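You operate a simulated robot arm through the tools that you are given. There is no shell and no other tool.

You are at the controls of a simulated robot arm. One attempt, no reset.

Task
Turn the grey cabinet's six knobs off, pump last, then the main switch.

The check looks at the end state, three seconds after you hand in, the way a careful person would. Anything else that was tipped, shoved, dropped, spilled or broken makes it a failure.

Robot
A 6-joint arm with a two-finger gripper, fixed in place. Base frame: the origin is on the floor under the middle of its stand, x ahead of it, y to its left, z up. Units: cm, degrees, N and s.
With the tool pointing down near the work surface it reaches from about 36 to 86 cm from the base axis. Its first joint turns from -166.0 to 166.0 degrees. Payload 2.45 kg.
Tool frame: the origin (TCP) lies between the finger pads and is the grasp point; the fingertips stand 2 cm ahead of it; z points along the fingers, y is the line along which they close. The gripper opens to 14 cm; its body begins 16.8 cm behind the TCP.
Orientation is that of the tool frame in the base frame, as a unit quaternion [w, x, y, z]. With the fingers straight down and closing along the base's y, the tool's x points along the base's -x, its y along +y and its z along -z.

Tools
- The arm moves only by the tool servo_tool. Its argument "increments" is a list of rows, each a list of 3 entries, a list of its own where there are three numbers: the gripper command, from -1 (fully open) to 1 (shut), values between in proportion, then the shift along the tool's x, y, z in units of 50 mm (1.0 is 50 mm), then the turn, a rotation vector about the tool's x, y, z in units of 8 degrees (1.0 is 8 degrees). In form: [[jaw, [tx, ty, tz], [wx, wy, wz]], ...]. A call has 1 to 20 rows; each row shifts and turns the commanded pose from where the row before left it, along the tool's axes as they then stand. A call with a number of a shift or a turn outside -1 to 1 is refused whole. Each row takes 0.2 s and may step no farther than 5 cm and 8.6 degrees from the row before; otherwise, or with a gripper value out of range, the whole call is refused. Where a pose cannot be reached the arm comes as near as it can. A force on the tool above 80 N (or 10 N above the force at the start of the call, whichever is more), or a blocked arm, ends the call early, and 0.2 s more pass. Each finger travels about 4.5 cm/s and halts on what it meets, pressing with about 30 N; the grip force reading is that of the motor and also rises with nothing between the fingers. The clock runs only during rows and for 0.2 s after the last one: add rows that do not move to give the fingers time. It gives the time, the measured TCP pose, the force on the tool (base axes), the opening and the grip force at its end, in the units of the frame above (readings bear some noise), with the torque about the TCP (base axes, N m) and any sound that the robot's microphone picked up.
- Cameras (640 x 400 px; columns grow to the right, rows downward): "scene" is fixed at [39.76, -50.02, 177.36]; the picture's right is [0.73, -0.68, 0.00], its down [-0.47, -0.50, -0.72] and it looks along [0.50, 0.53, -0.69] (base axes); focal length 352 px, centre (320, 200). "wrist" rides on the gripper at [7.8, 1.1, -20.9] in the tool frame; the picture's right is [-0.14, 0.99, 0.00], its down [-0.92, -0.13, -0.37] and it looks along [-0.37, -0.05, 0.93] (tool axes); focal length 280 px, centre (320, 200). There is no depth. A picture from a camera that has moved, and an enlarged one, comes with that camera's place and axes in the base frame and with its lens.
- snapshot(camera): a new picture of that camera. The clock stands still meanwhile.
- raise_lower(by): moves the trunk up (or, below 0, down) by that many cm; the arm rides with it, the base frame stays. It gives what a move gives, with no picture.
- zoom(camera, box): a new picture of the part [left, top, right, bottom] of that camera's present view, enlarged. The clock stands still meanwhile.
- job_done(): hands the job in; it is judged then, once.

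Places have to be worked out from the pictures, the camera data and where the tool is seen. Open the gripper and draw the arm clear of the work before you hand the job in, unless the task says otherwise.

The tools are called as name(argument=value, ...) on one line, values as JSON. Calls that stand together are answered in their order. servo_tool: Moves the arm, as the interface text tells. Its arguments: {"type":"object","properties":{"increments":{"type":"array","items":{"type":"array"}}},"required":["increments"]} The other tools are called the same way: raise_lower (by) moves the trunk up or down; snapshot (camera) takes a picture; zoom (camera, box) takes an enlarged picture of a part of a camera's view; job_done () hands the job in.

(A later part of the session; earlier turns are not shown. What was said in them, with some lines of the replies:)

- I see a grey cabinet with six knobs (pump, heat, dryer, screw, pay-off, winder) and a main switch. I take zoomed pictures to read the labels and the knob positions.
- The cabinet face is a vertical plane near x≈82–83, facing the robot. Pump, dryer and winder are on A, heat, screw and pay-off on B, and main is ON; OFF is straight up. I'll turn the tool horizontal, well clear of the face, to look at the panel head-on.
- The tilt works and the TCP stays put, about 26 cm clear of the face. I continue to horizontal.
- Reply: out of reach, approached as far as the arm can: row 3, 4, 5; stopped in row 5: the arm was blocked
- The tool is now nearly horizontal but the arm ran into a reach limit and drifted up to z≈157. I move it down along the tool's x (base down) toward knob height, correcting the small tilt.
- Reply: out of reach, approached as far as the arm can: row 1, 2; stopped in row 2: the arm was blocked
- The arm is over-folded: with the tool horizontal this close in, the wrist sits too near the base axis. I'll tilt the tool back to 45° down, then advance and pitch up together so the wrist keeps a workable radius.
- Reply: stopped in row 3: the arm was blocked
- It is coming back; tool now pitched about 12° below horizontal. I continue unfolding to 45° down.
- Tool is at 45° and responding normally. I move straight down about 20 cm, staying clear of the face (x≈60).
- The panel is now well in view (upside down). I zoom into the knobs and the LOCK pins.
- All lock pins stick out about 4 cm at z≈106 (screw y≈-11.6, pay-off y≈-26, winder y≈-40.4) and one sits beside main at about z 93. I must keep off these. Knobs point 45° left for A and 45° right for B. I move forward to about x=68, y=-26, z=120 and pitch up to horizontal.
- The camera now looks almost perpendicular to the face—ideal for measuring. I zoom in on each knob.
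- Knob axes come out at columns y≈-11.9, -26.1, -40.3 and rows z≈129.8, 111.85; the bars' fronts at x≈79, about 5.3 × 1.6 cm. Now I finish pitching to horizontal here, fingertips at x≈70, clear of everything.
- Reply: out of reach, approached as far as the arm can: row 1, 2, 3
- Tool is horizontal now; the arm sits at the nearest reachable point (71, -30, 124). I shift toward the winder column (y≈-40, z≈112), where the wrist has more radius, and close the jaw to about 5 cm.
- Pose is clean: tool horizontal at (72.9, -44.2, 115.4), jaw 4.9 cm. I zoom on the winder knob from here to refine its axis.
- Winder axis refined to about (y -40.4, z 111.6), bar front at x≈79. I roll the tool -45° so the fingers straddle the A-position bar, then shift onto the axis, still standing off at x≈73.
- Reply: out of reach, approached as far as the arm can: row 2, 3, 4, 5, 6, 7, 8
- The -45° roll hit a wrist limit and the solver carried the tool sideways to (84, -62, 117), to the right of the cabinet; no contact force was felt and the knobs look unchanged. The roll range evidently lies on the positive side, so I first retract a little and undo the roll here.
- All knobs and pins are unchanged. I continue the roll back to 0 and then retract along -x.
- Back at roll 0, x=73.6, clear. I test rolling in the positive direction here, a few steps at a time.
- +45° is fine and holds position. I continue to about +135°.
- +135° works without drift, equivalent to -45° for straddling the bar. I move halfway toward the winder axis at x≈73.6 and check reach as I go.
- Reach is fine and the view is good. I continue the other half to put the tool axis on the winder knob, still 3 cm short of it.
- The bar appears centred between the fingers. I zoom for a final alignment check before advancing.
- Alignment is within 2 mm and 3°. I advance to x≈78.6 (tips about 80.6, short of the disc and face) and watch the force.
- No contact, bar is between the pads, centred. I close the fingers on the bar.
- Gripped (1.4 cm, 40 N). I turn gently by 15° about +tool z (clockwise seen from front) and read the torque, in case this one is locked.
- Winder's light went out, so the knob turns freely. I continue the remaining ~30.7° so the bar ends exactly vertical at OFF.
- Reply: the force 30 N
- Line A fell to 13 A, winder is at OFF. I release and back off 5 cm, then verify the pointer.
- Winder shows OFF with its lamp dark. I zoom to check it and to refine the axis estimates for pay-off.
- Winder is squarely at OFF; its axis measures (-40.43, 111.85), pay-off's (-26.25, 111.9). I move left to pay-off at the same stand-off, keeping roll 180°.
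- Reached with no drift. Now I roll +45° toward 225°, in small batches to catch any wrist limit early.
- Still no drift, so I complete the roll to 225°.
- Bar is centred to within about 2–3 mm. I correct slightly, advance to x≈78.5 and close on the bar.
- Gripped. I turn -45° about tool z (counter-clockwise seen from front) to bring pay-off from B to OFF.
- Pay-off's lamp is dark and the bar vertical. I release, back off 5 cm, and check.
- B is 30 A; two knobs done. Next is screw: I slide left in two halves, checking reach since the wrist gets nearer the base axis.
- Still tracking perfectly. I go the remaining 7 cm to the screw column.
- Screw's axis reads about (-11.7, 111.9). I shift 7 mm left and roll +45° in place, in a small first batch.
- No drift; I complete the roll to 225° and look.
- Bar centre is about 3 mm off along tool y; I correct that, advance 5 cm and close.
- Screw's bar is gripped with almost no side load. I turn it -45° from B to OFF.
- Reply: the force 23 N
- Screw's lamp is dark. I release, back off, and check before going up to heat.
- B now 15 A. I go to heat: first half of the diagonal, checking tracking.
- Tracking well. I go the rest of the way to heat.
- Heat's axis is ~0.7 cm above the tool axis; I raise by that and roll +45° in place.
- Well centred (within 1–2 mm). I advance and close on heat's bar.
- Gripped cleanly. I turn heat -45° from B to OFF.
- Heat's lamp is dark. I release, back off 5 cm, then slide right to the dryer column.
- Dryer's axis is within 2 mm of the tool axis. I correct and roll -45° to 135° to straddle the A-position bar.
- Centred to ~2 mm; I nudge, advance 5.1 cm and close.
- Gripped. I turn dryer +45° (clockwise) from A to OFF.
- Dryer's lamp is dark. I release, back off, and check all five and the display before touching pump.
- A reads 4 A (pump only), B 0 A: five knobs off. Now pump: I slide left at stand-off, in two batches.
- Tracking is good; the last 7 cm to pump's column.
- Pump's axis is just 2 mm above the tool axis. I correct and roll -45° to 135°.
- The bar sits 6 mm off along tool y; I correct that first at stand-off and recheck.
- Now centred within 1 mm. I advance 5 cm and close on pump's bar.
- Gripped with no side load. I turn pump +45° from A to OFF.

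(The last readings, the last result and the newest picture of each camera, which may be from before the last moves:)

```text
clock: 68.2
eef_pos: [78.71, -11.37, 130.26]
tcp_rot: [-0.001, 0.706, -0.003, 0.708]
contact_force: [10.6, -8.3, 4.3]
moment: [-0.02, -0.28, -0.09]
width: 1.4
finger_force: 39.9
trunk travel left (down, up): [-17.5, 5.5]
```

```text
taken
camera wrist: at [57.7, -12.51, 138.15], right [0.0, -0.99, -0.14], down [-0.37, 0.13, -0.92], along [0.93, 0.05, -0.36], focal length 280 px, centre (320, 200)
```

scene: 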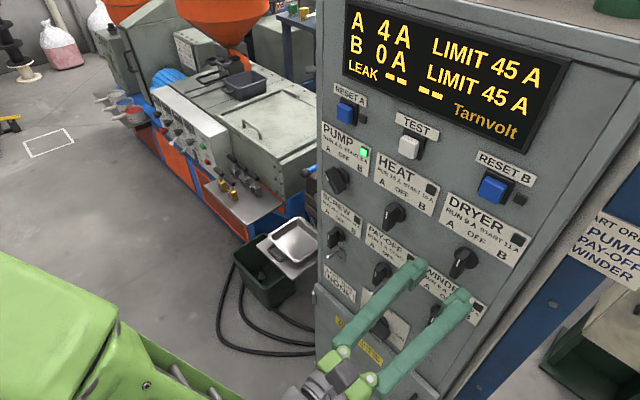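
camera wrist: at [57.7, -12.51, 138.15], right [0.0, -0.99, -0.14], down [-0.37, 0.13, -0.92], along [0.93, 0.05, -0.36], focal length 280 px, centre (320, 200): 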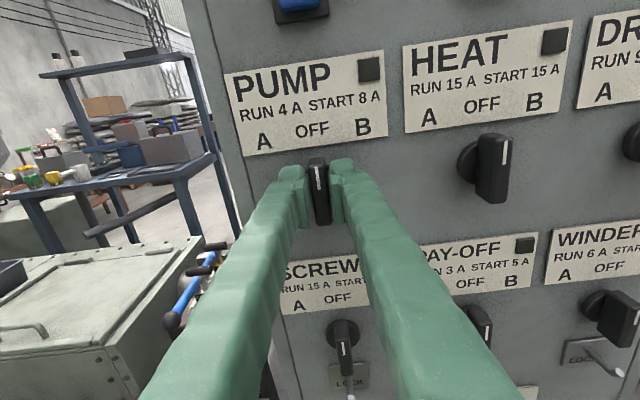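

Pump's lamp is dark. I release, back off 5 cm, and check the display.

servo_tool(increments=[[0.3, [0, 0, 0], [0, 0, 0]], [0.3, [0, 0, 0], [0, 0, 0]], [0.3, [0, 0, 0], [0, 0, 0]], [0.3, [0, 0, -0.5], [0, 0, 0]], [0.3, [0, 0, -0.53], [0, 0, 0]], [0.3, [0, 0, 0], [0, 0, 0]]])

snapshot(camera="wrist")

snapshot(camera="scene")

zoom(camera="scene", box=[310, 260, 470, 360])

```text
clock: 69.6
eef_pos: [73.61, -11.43, 130.52]
tcp_rot: [0.0, 0.707, -0.001, 0.708]
contact_force: [0.3, -0.3, -0.4]
moment: [-0.04, 0.01, 0.0]
width: 4.91
finger_force: 0.1
trunk travel left (down, up): [-17.5, 5.5]
```

```text
taken
camera wrist: at [52.58, -12.47, 138.28], right [0.0, -0.99, -0.14], down [-0.37, 0.13, -0.92], along [0.93, 0.05, -0.36], focal length 280 px, centre (320, 200)
```

wrist: 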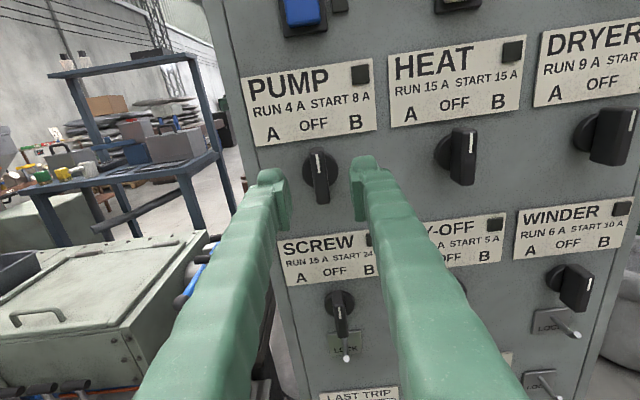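

```text
taken
```

scene: 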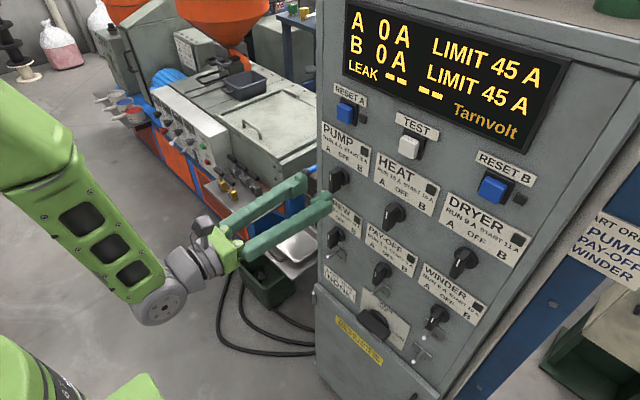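

```text
4.00 times, centred on (390, 310) of scene
camera zoom: at [39.76, -50.02, 177.36], right [0.73, -0.68, 0.0], down [-0.47, -0.5, -0.72], along [0.5, 0.53, -0.69], focal length 1408 px, centre (40, -240)
```

zoom: 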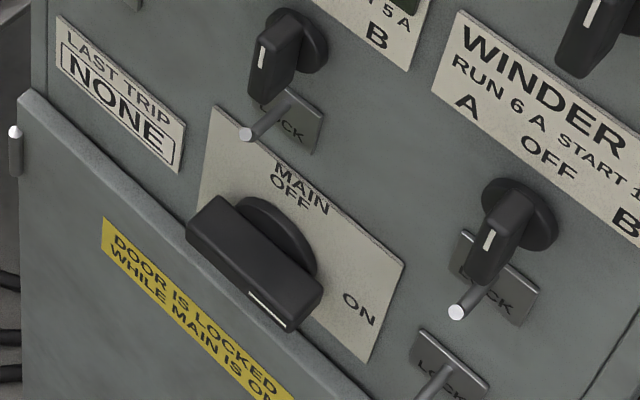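

All six lamps are dark, A and B read 0 A, last trip NONE. Now the main switch: I move toward y≈-26, lower, at stand-off, checking halfway.

servo_tool(increments=[[0.3, [-0.8, 0.37, 0], [0, 0, 0]], [0.3, [-0.8, 0.37, 0], [0, 0, 0]], [0.3, [-0.8, 0.37, 0], [0, 0, 0]], [0.3, [-0.8, 0.37, 0], [0, 0, 0]], [0.3, [0, 0, 0], [0, 0, 0]]])

servo_tool(increments=[[0.3, [-0.5, 0.74, -0.2], [0, 0, 0]], [0.3, [-0.5, 0.74, 0], [0, 0, 0]], [0.3, [0, 0, 0], [0, 0, 0]]])

snapshot(camera="wrist")

```text
clock: 70.8
eef_pos: [73.15, -18.57, 114.52]
tcp_rot: [0.001, 0.707, -0.001, 0.707]
contact_force: [-0.8, -0.4, 1.3]
moment: [-0.02, -0.02, -0.02]
width: 4.9
finger_force: 0.1
trunk travel left (down, up): [-17.5, 5.5]
```

```text
clock: 71.6
eef_pos: [72.18, -26.37, 109.5]
tcp_rot: [0.001, 0.706, -0.004, 0.708]
contact_force: [-0.4, 0.0, 0.1]
moment: [0.02, 0.0, 0.01]
width: 4.9
finger_force: 0.1
trunk travel left (down, up): [-17.5, 5.5]
```

```text
taken
camera wrist: at [51.32, -27.43, 117.36], right [0.0, -0.99, -0.14], down [-0.37, 0.13, -0.92], along [0.93, 0.05, -0.36], focal length 280 px, centre (320, 200)
```

wrist: 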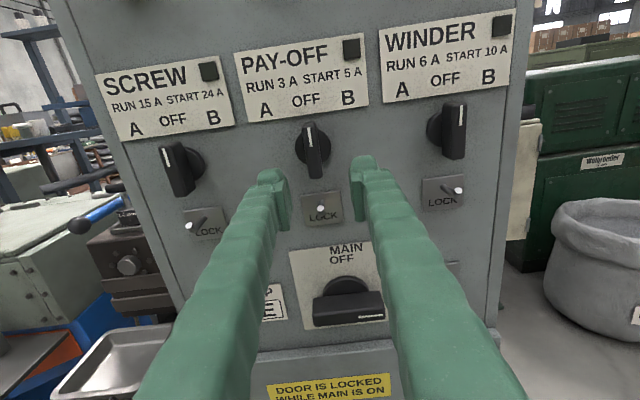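

I lower another 12 cm toward the main switch for a close look.

servo_tool(increments=[[0.3, [-0.8, 0, 0], [0, 0, 0]], [0.3, [-0.8, 0, 0], [0, 0, 0]], [0.3, [-0.8, 0, 0], [0, 0, 0]], [0.3, [0, 0, 0], [0, 0, 0]]])

snapshot(camera="wrist")

zoom(camera="wrist", box=[240, 150, 400, 250])

snapshot(camera="scene")

```text
clock: 72.6
eef_pos: [72.07, -26.03, 97.19]
tcp_rot: [0.002, 0.707, -0.003, 0.707]
contact_force: [0.7, 0.6, -0.1]
moment: [-0.04, -0.01, -0.04]
width: 4.91
finger_force: 0.1
trunk travel left (down, up): [-17.5, 5.5]
```

```text
taken
camera wrist: at [51.08, -27.03, 105.09], right [0.0, -0.99, -0.14], down [-0.37, 0.13, -0.92], along [0.93, 0.05, -0.36], focal length 280 px, centre (320, 200)
```

wrist: 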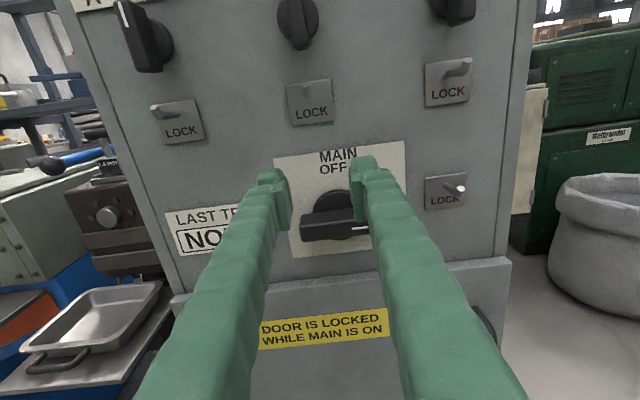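

```text
4.00 times, centred on (320, 200) of wrist
camera zoom: at [51.08, -27.03, 105.09], right [0.0, -0.99, -0.14], down [-0.37, 0.13, -0.92], along [0.93, 0.05, -0.36], focal length 1122 px, centre (320, 200)
```

zoom: 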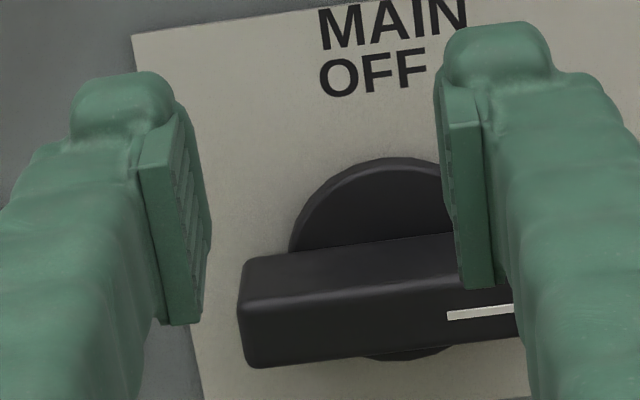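

```text
taken
```

scene: 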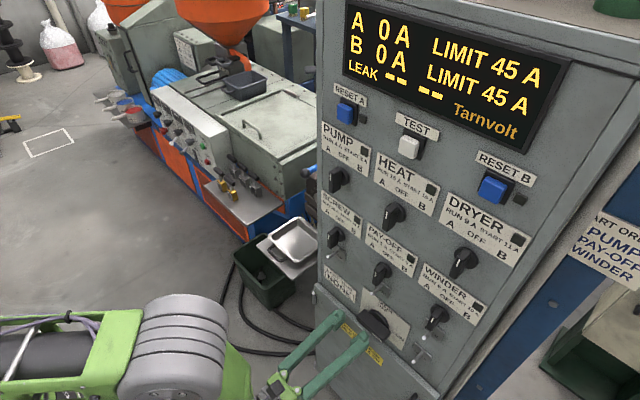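

Main's axis works out to about (y -27.45, z 91), bar horizontal ~9 cm long with its front near x≈78.5; the door's top edge is down at z≈83, leaving room for a finger below the bar. I drop onto that axis and begin rolling toward 270° so the fingers go above and below the bar.

servo_tool(increments=[[0.3, [-0.63, 0.142, 0], [0, 0, 0]], [0.3, [-0.63, 0.142, 0], [0, 0, 0]], [0.3, [0, 0, 0], [0, 0, 0.9375]], [0.3, [0, 0, 0], [0, 0, 0.9375]], [0.3, [0, 0, 0], [0, 0, 0.9375]], [0.3, [0, 0, 0], [0, 0, 0]]])

snapshot(camera="wrist")

```text
clock: 74.0
eef_pos: [72.45, -27.42, 90.93]
tcp_rot: [-0.136, 0.693, -0.141, 0.694]
contact_force: [-1.1, -0.7, -0.8]
moment: [-0.04, 0.02, 0.01]
width: 4.91
finger_force: 0.0
trunk travel left (down, up): [-17.5, 5.5]
```

```text
taken
camera wrist: at [51.41, -31.25, 97.81], right [0.0, -0.86, -0.51], down [-0.37, 0.47, -0.8], along [0.93, 0.18, -0.32], focal length 280 px, centre (320, 200)
```

wrist: 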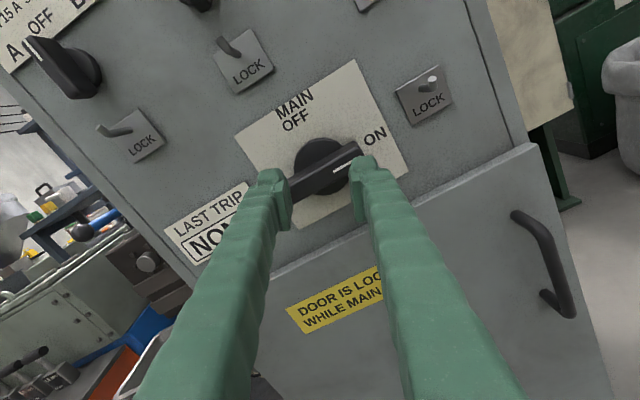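

Position holds at (72.5, -27.4, 90.9). I continue the roll in batches.

servo_tool(increments=[[0.3, [0, 0, 0], [0, 0, 0.9375]], [0.3, [0, 0, 0], [0, 0, 0.9375]], [0.3, [0, 0, 0], [0, 0, 0.9375]], [0.3, [0, 0, 0], [0, 0, 0.9375]], [0.3, [0, 0, 0], [0, 0, 0]]])

servo_tool(increments=[[0.3, [0, 0, 0], [0, 0, 0.9375]], [0.3, [0, 0, 0], [0, 0, 0.9375]], [0.3, [0, 0, 0], [0, 0, 0]]])

```text
clock: 75.2
eef_pos: [72.33, -27.32, 90.82]
tcp_rot: [-0.313, 0.633, -0.314, 0.635]
contact_force: [0.6, 1.7, -0.1]
moment: [0.01, -0.03, 0.01]
width: 4.87
finger_force: 0.0
trunk travel left (down, up): [-17.5, 5.5]
```

```text
clock: 76.0
eef_pos: [72.24, -27.48, 91.05]
tcp_rot: [-0.391, 0.587, -0.395, 0.589]
contact_force: [0.3, 0.1, -0.3]
moment: [0.02, 0.03, 0.02]
width: 4.92
finger_force: 0.2
trunk travel left (down, up): [-17.5, 5.5]
```

Still no drift at ~247°. I finish the roll to 270° and look.

servo_tool(increments=[[0.3, [0, 0, 0], [0, 0, 0.9375]], [0.3, [0, 0, 0], [0, 0, 0.9375]], [0.3, [0, 0, 0], [0, 0, 0.9375]], [0.3, [0, 0, 0], [0, 0, 0]]])

snapshot(camera="wrist")

zoom(camera="wrist", box=[240, 120, 400, 220])

snapshot(camera="scene")

```text
clock: 77.0
eef_pos: [72.36, -27.48, 90.87]
tcp_rot: [0.499, -0.498, 0.502, -0.5]
contact_force: [0.4, -0.3, 0.5]
moment: [-0.01, 0.01, 0.01]
width: 4.91
finger_force: 0.0
trunk travel left (down, up): [-17.5, 5.5]
```

```text
taken
camera wrist: at [51.4, -35.15, 89.84], right [0.0, 0.14, -0.99], down [-0.36, 0.92, 0.13], along [0.93, 0.36, 0.05], focal length 280 px, centre (320, 200)
```

wrist: 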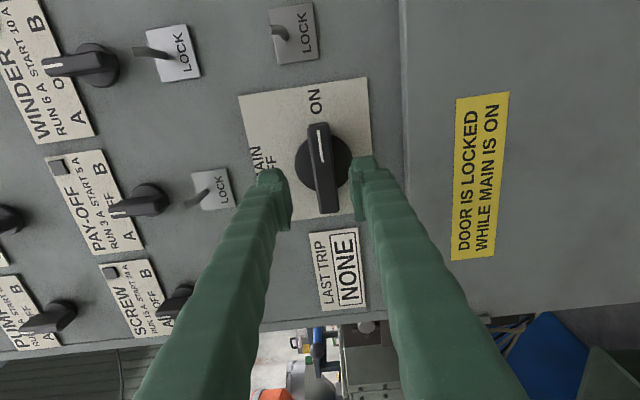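

```text
4.00 times, centred on (320, 170) of wrist
camera zoom: at [51.4, -35.15, 89.84], right [0.0, 0.14, -0.99], down [-0.36, 0.92, 0.13], along [0.93, 0.36, 0.05], focal length 1122 px, centre (320, 320)
```

zoom: 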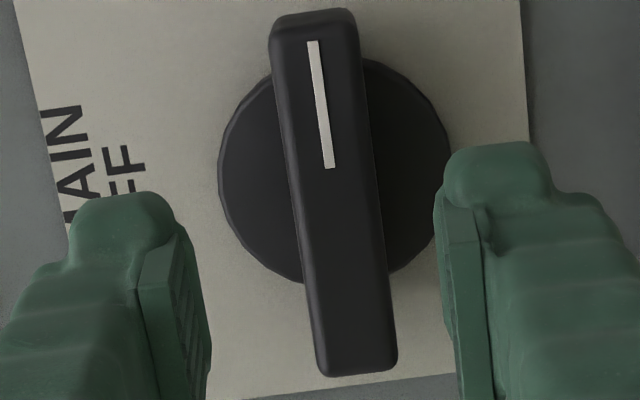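

```text
taken
```

scene: 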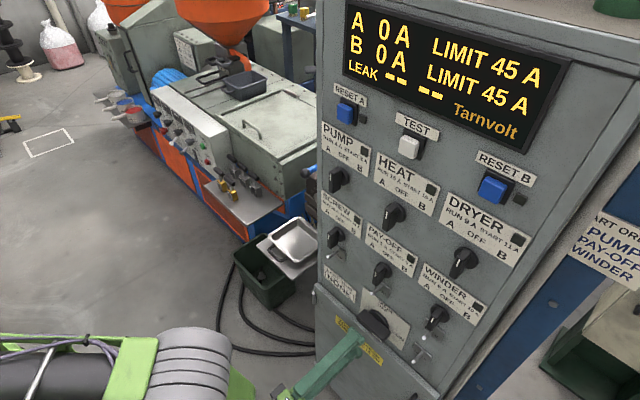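

Main's bar is straddled; it lies 3 mm further along tool y. I correct that and advance to x≈78.3, then check before closing.

servo_tool(increments=[[0.3, [0.03, 0.06, 0.39], [0, 0, 0]], [0.3, [0, 0, 0.4], [0, 0, 0]], [0.3, [0, 0, 0.4], [0, 0, 0]], [0.3, [0, 0, 0], [0, 0, 0]]])

snapshot(camera="wrist")

zoom(camera="wrist", box=[240, 130, 400, 230])

```text
clock: 78.0
eef_pos: [78.22, -27.52, 90.55]
tcp_rot: [0.499, -0.498, 0.502, -0.501]
contact_force: [-0.2, -0.2, -0.2]
moment: [0.01, 0.0, 0.02]
width: 4.91
finger_force: 0.0
trunk travel left (down, up): [-17.5, 5.5]
```

```text
taken
camera wrist: at [57.35, -35.29, 89.44], right [0.0, 0.14, -0.99], down [-0.36, 0.92, 0.13], along [0.93, 0.36, 0.05], focal length 280 px, centre (320, 200)
```

wrist: 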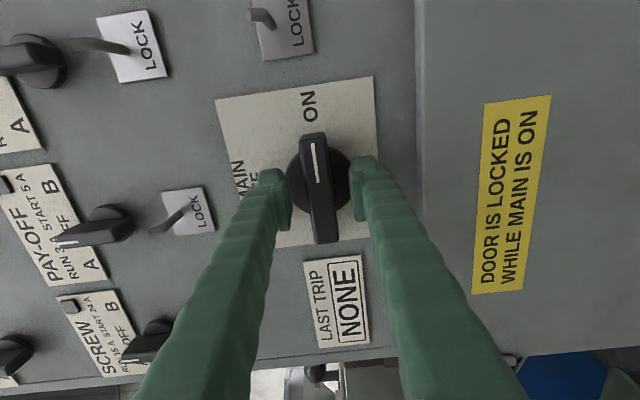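

```text
4.00 times, centred on (320, 180) of wrist
camera zoom: at [57.35, -35.29, 89.44], right [0.0, 0.14, -0.99], down [-0.36, 0.92, 0.13], along [0.93, 0.36, 0.05], focal length 1122 px, centre (320, 280)
```

zoom: 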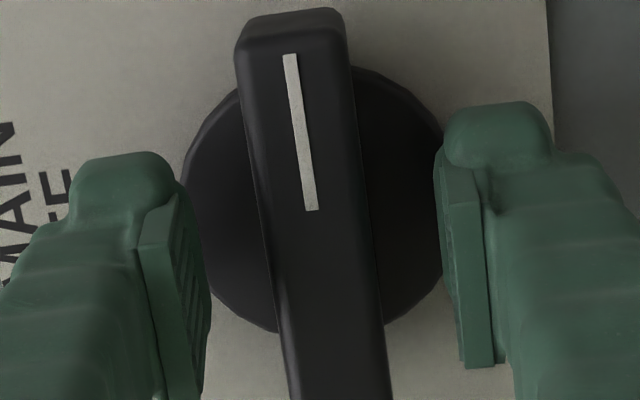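

Centred, no contact. I close on the main bar.

servo_tool(increments=[[0.6, [0.04, 0, 0], [0, 0, 0]], [0.9, [0, 0, 0], [0, 0, 0]], [0.9, [0, 0, 0], [0, 0, 0]], [0.9, [0, 0, 0], [0, 0, 0]]])

snapshot(camera="wrist")

```text
clock: 79.0
eef_pos: [78.42, -27.8, 90.44]
tcp_rot: [0.499, -0.499, 0.501, -0.501]
contact_force: [2.4, -0.9, -1.3]
moment: [-0.01, 0.02, 0.0]
width: 2.1
finger_force: 44.5
trunk travel left (down, up): [-17.5, 5.5]
```

```text
taken
camera wrist: at [57.4, -35.53, 89.44], right [0.0, 0.14, -0.99], down [-0.36, 0.92, 0.13], along [0.93, 0.36, 0.05], focal length 280 px, centre (320, 200)
```

wrist: 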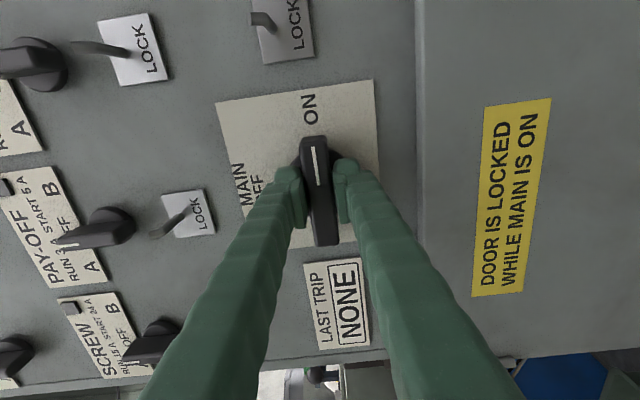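

Gripped (2.1 cm wide). I turn -90° about tool z in two stages; first 45°, watching force and torque.

servo_tool(increments=[[0.9, [0, 0, 0], [0, 0, -0.75]], [0.9, [0, 0, 0], [0, 0, -0.75]], [0.9, [0, 0, 0], [0, 0, -0.75]], [0.9, [0, 0, 0], [0, 0, -0.75]], [0.9, [0, 0, 0], [0, 0, -0.875]], [0.9, [0, 0, 0], [0, 0, -0.875]], [0.9, [0, 0, 0], [0, 0, -0.875]], [0.9, [0, 0, 0], [0, 0, 0]]])

snapshot(camera="wrist")

```text
clock: 80.8
eef_pos: [78.47, -27.76, 90.75]
tcp_rot: [-0.269, 0.652, -0.27, 0.655]
contact_force: [5.2, 6.5, 10.1]
moment: [0.05, -0.34, -0.17]
width: 2.1
finger_force: 44.8
trunk travel left (down, up): [-17.5, 5.5]
```

```text
taken
camera wrist: at [57.4, -33.93, 95.49], right [0.0, -0.6, -0.8], down [-0.36, 0.74, -0.56], along [0.93, 0.29, -0.22], focal length 280 px, centre (320, 200)
```

wrist: 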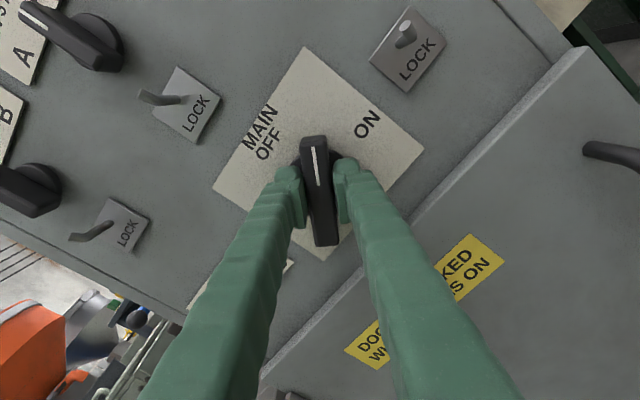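

Half way, low forces. I turn the second 45° so the pointer stands at OFF.

servo_tool(increments=[[0.9, [0, 0, 0], [0, 0, -0.75]], [0.9, [0, 0, 0], [0, 0, -0.75]], [0.9, [0, 0, 0], [0, 0, -0.75]], [0.9, [0, 0, 0], [0, 0, -0.75]], [0.9, [0, 0, 0], [0, 0, -0.875]], [0.9, [0, 0, 0], [0, 0, -0.875]], [0.9, [0, 0, 0], [0, 0, -0.875]], [0.9, [0, 0, 0], [0, 0, 0]]])

snapshot(camera="wrist")

snapshot(camera="scene")

```text
clock: 82.6
eef_pos: [78.3, -27.5, 90.87]
tcp_rot: [0.002, 0.706, 0.001, 0.709]
contact_force: [24.3, 22.7, 21.2]
moment: [0.19, -0.09, 0.16]
width: 2.09
finger_force: 44.9
trunk travel left (down, up): [-17.5, 5.5]
```

```text
taken
camera wrist: at [57.39, -28.53, 98.61], right [0.0, -0.99, -0.13], down [-0.37, 0.12, -0.92], along [0.93, 0.05, -0.36], focal length 280 px, centre (320, 200)
```

wrist: 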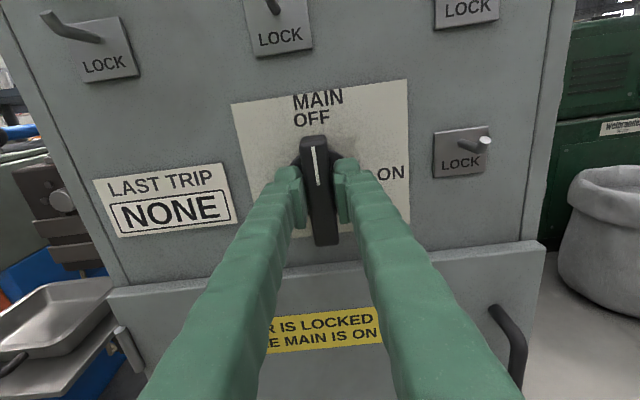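

```text
taken
```

scene: 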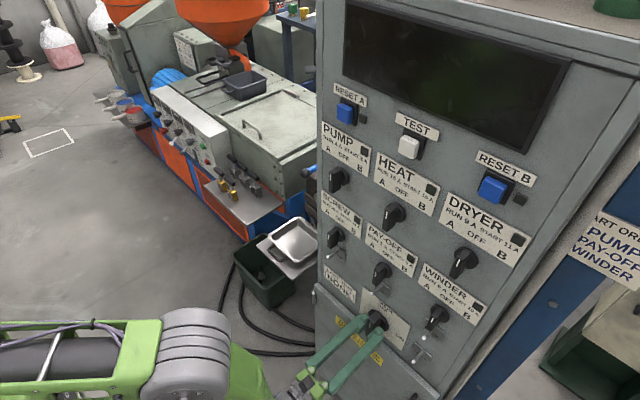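

The display went dark: main is off. I release, back straight out, and verify.

servo_tool(increments=[[0.3, [0, 0, 0], [0, 0, 0]], [0.3, [0, 0, 0], [0, 0, 0]], [0.3, [0, 0, 0], [0, 0, 0]], [0.3, [0, 0, -0.5], [0, 0, 0]], [0.3, [0, 0, -0.6], [0, 0, 0]], [0.3, [0, 0, 0], [0, 0, 0]]])

snapshot(camera="wrist")

zoom(camera="scene", box=[310, 240, 550, 390])

```text
clock: 84.0
eef_pos: [72.84, -27.78, 90.63]
tcp_rot: [0.002, 0.707, -0.002, 0.707]
contact_force: [0.4, 0.9, 0.7]
moment: [0.03, -0.03, -0.01]
width: 4.91
finger_force: 0.1
trunk travel left (down, up): [-17.5, 5.5]
```

```text
taken
camera wrist: at [51.88, -28.73, 98.46], right [0.0, -0.99, -0.14], down [-0.37, 0.13, -0.92], along [0.93, 0.05, -0.36], focal length 280 px, centre (320, 200)
```

wrist: 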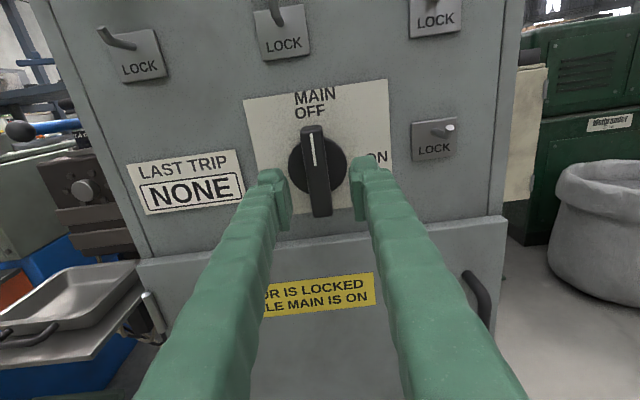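

```text
2.67 times, centred on (430, 315) of scene
camera zoom: at [39.76, -50.02, 177.36], right [0.73, -0.68, 0.0], down [-0.47, -0.5, -0.72], along [0.5, 0.53, -0.69], focal length 939 px, centre (27, -107)
```

zoom: 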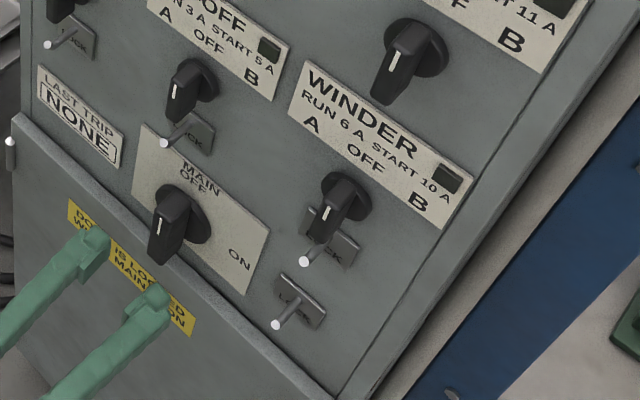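

Main stands at OFF, display dark, lock pins and everything else untouched. I draw the arm back and away to the right in small batches, then open the gripper.

servo_tool(increments=[[0.3, [0.3, 0.6, -0.3], [0, 0, 0]], [0.3, [0.4, 0.6, -0.3], [0, 0, 0]], [0.3, [0.4, 0.6, -0.2], [0, 0, 0]], [0.3, [0, 0, 0], [0, 0, 0]]])

servo_tool(increments=[[0.3, [0.4, 0.5, -0.4], [0, 0, 0]], [0.3, [0.4, 0.5, -0.4], [0, 0, 0]], [0.3, [0.4, 0.5, -0.4], [0, 0, 0]], [0.3, [0, 0, 0], [0, 0, 0]]])

```text
clock: 85.0
eef_pos: [68.7, -36.86, 95.98]
tcp_rot: [0.0, 0.706, -0.003, 0.708]
contact_force: [0.6, -0.1, -0.5]
moment: [-0.02, -0.01, -0.01]
width: 4.88
finger_force: 0.0
trunk travel left (down, up): [-17.5, 5.5]
```

```text
clock: 86.0
eef_pos: [62.87, -44.34, 102.07]
tcp_rot: [0.0, 0.707, -0.001, 0.707]
contact_force: [-0.6, -0.8, -0.1]
moment: [0.04, 0.02, -0.02]
width: 4.89
finger_force: 0.0
trunk travel left (down, up): [-17.5, 5.5]
```

The arm is now about 16 cm from the nearest knob with no drift. I open the gripper fully and take final pictures.

servo_tool(increments=[[-1, [0, 0, -0.4], [0, 0, 0]], [-1, [0, 0, -0.4], [0, 0, 0]], [-1, [0, 0, 0], [0, 0, 0]], [-1, [0, 0, 0], [0, 0, 0]], [-1, [0, 0, 0], [0, 0, 0]], [-1, [0, 0, 0], [0, 0, 0]], [-1, [0, 0, 0], [0, 0, 0]]])

snapshot(camera="wrist")

snapshot(camera="scene")

zoom(camera="scene", box=[310, 80, 550, 230])

zoom(camera="scene", box=[310, 200, 550, 350])

```text
clock: 87.6
eef_pos: [58.9, -44.38, 102.13]
tcp_rot: [0.001, 0.706, -0.002, 0.708]
contact_force: [-0.6, -1.1, 0.2]
moment: [0.0, -0.02, 0.0]
width: 14.0
finger_force: 0.0
trunk travel left (down, up): [-17.5, 5.5]
```

```text
taken
camera wrist: at [37.99, -45.39, 109.88], right [0.0, -0.99, -0.14], down [-0.37, 0.13, -0.92], along [0.93, 0.05, -0.36], focal length 280 px, centre (320, 200)
```

wrist: 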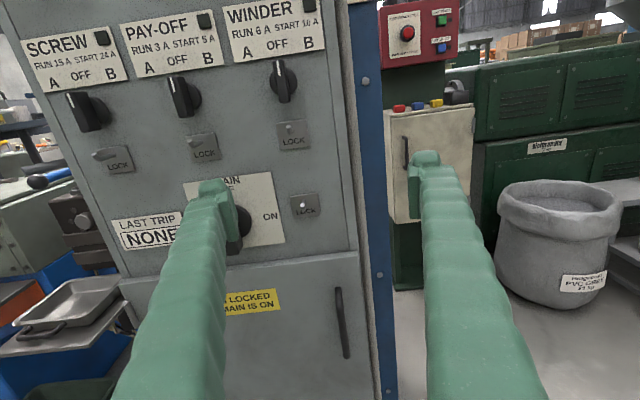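

```text
taken
```

scene: 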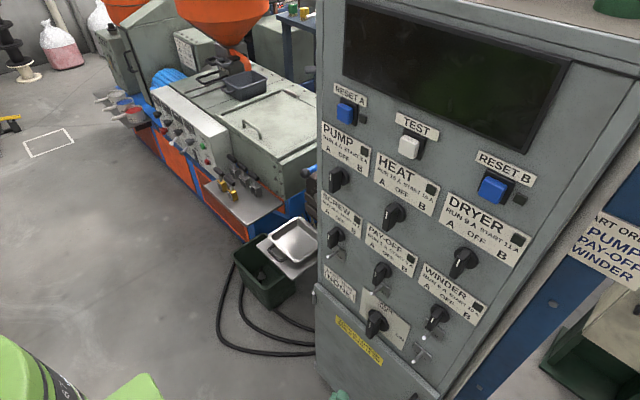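

```text
2.67 times, centred on (430, 155) of scene
camera zoom: at [39.76, -50.02, 177.36], right [0.73, -0.68, 0.0], down [-0.47, -0.5, -0.72], along [0.5, 0.53, -0.69], focal length 939 px, centre (27, 320)
```

zoom: 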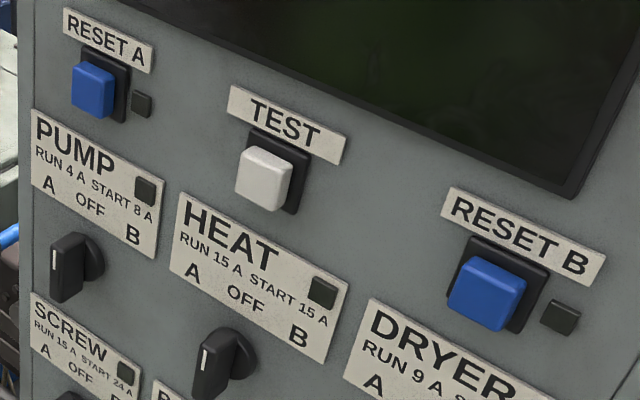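

```text
2.67 times, centred on (430, 275) of scene
camera zoom: at [39.76, -50.02, 177.36], right [0.73, -0.68, 0.0], down [-0.47, -0.5, -0.72], along [0.5, 0.53, -0.69], focal length 939 px, centre (27, 0)
```

zoom: 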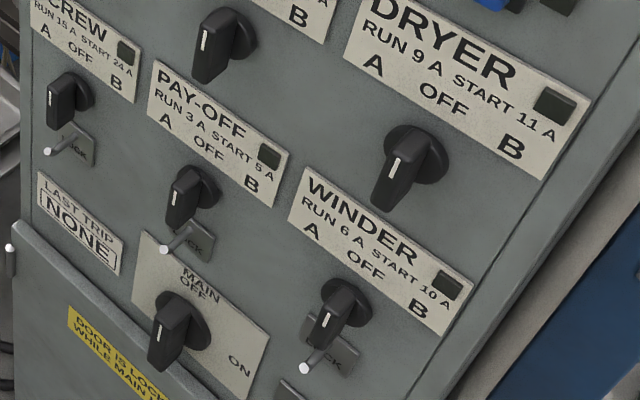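

All six knobs point to OFF with their lamps dark, main is at OFF and the display is dark. No trip was recorded and nothing else was disturbed. The gripper is open and the arm is clear, so I hand in the job.

job_done()

```text
The job is handed in.
```

All six knobs on the grey cabinet are off, with the pump turned last, and then the main switch was turned off.

- **Order:** winder, pay-off, screw, heat, dryer, pump, then main.
- **End state:** every knob points to OFF with its lamp dark. Lines A and B both read 0 A before I turned main off. The display is now dark, and "last trip" still reads NONE.
- **Surroundings:** the lock pins, the reset and test buttons and the door look as they did at the start.
- **One unplanned move:** early on, a wrist limit carried the tool sideways past the right edge of the cabinet. The readings showed no contact, and the knobs and lock pins were unchanged in the pictures taken afterwards.

The gripper was open and the arm drawn back from the cabinet when I handed in.
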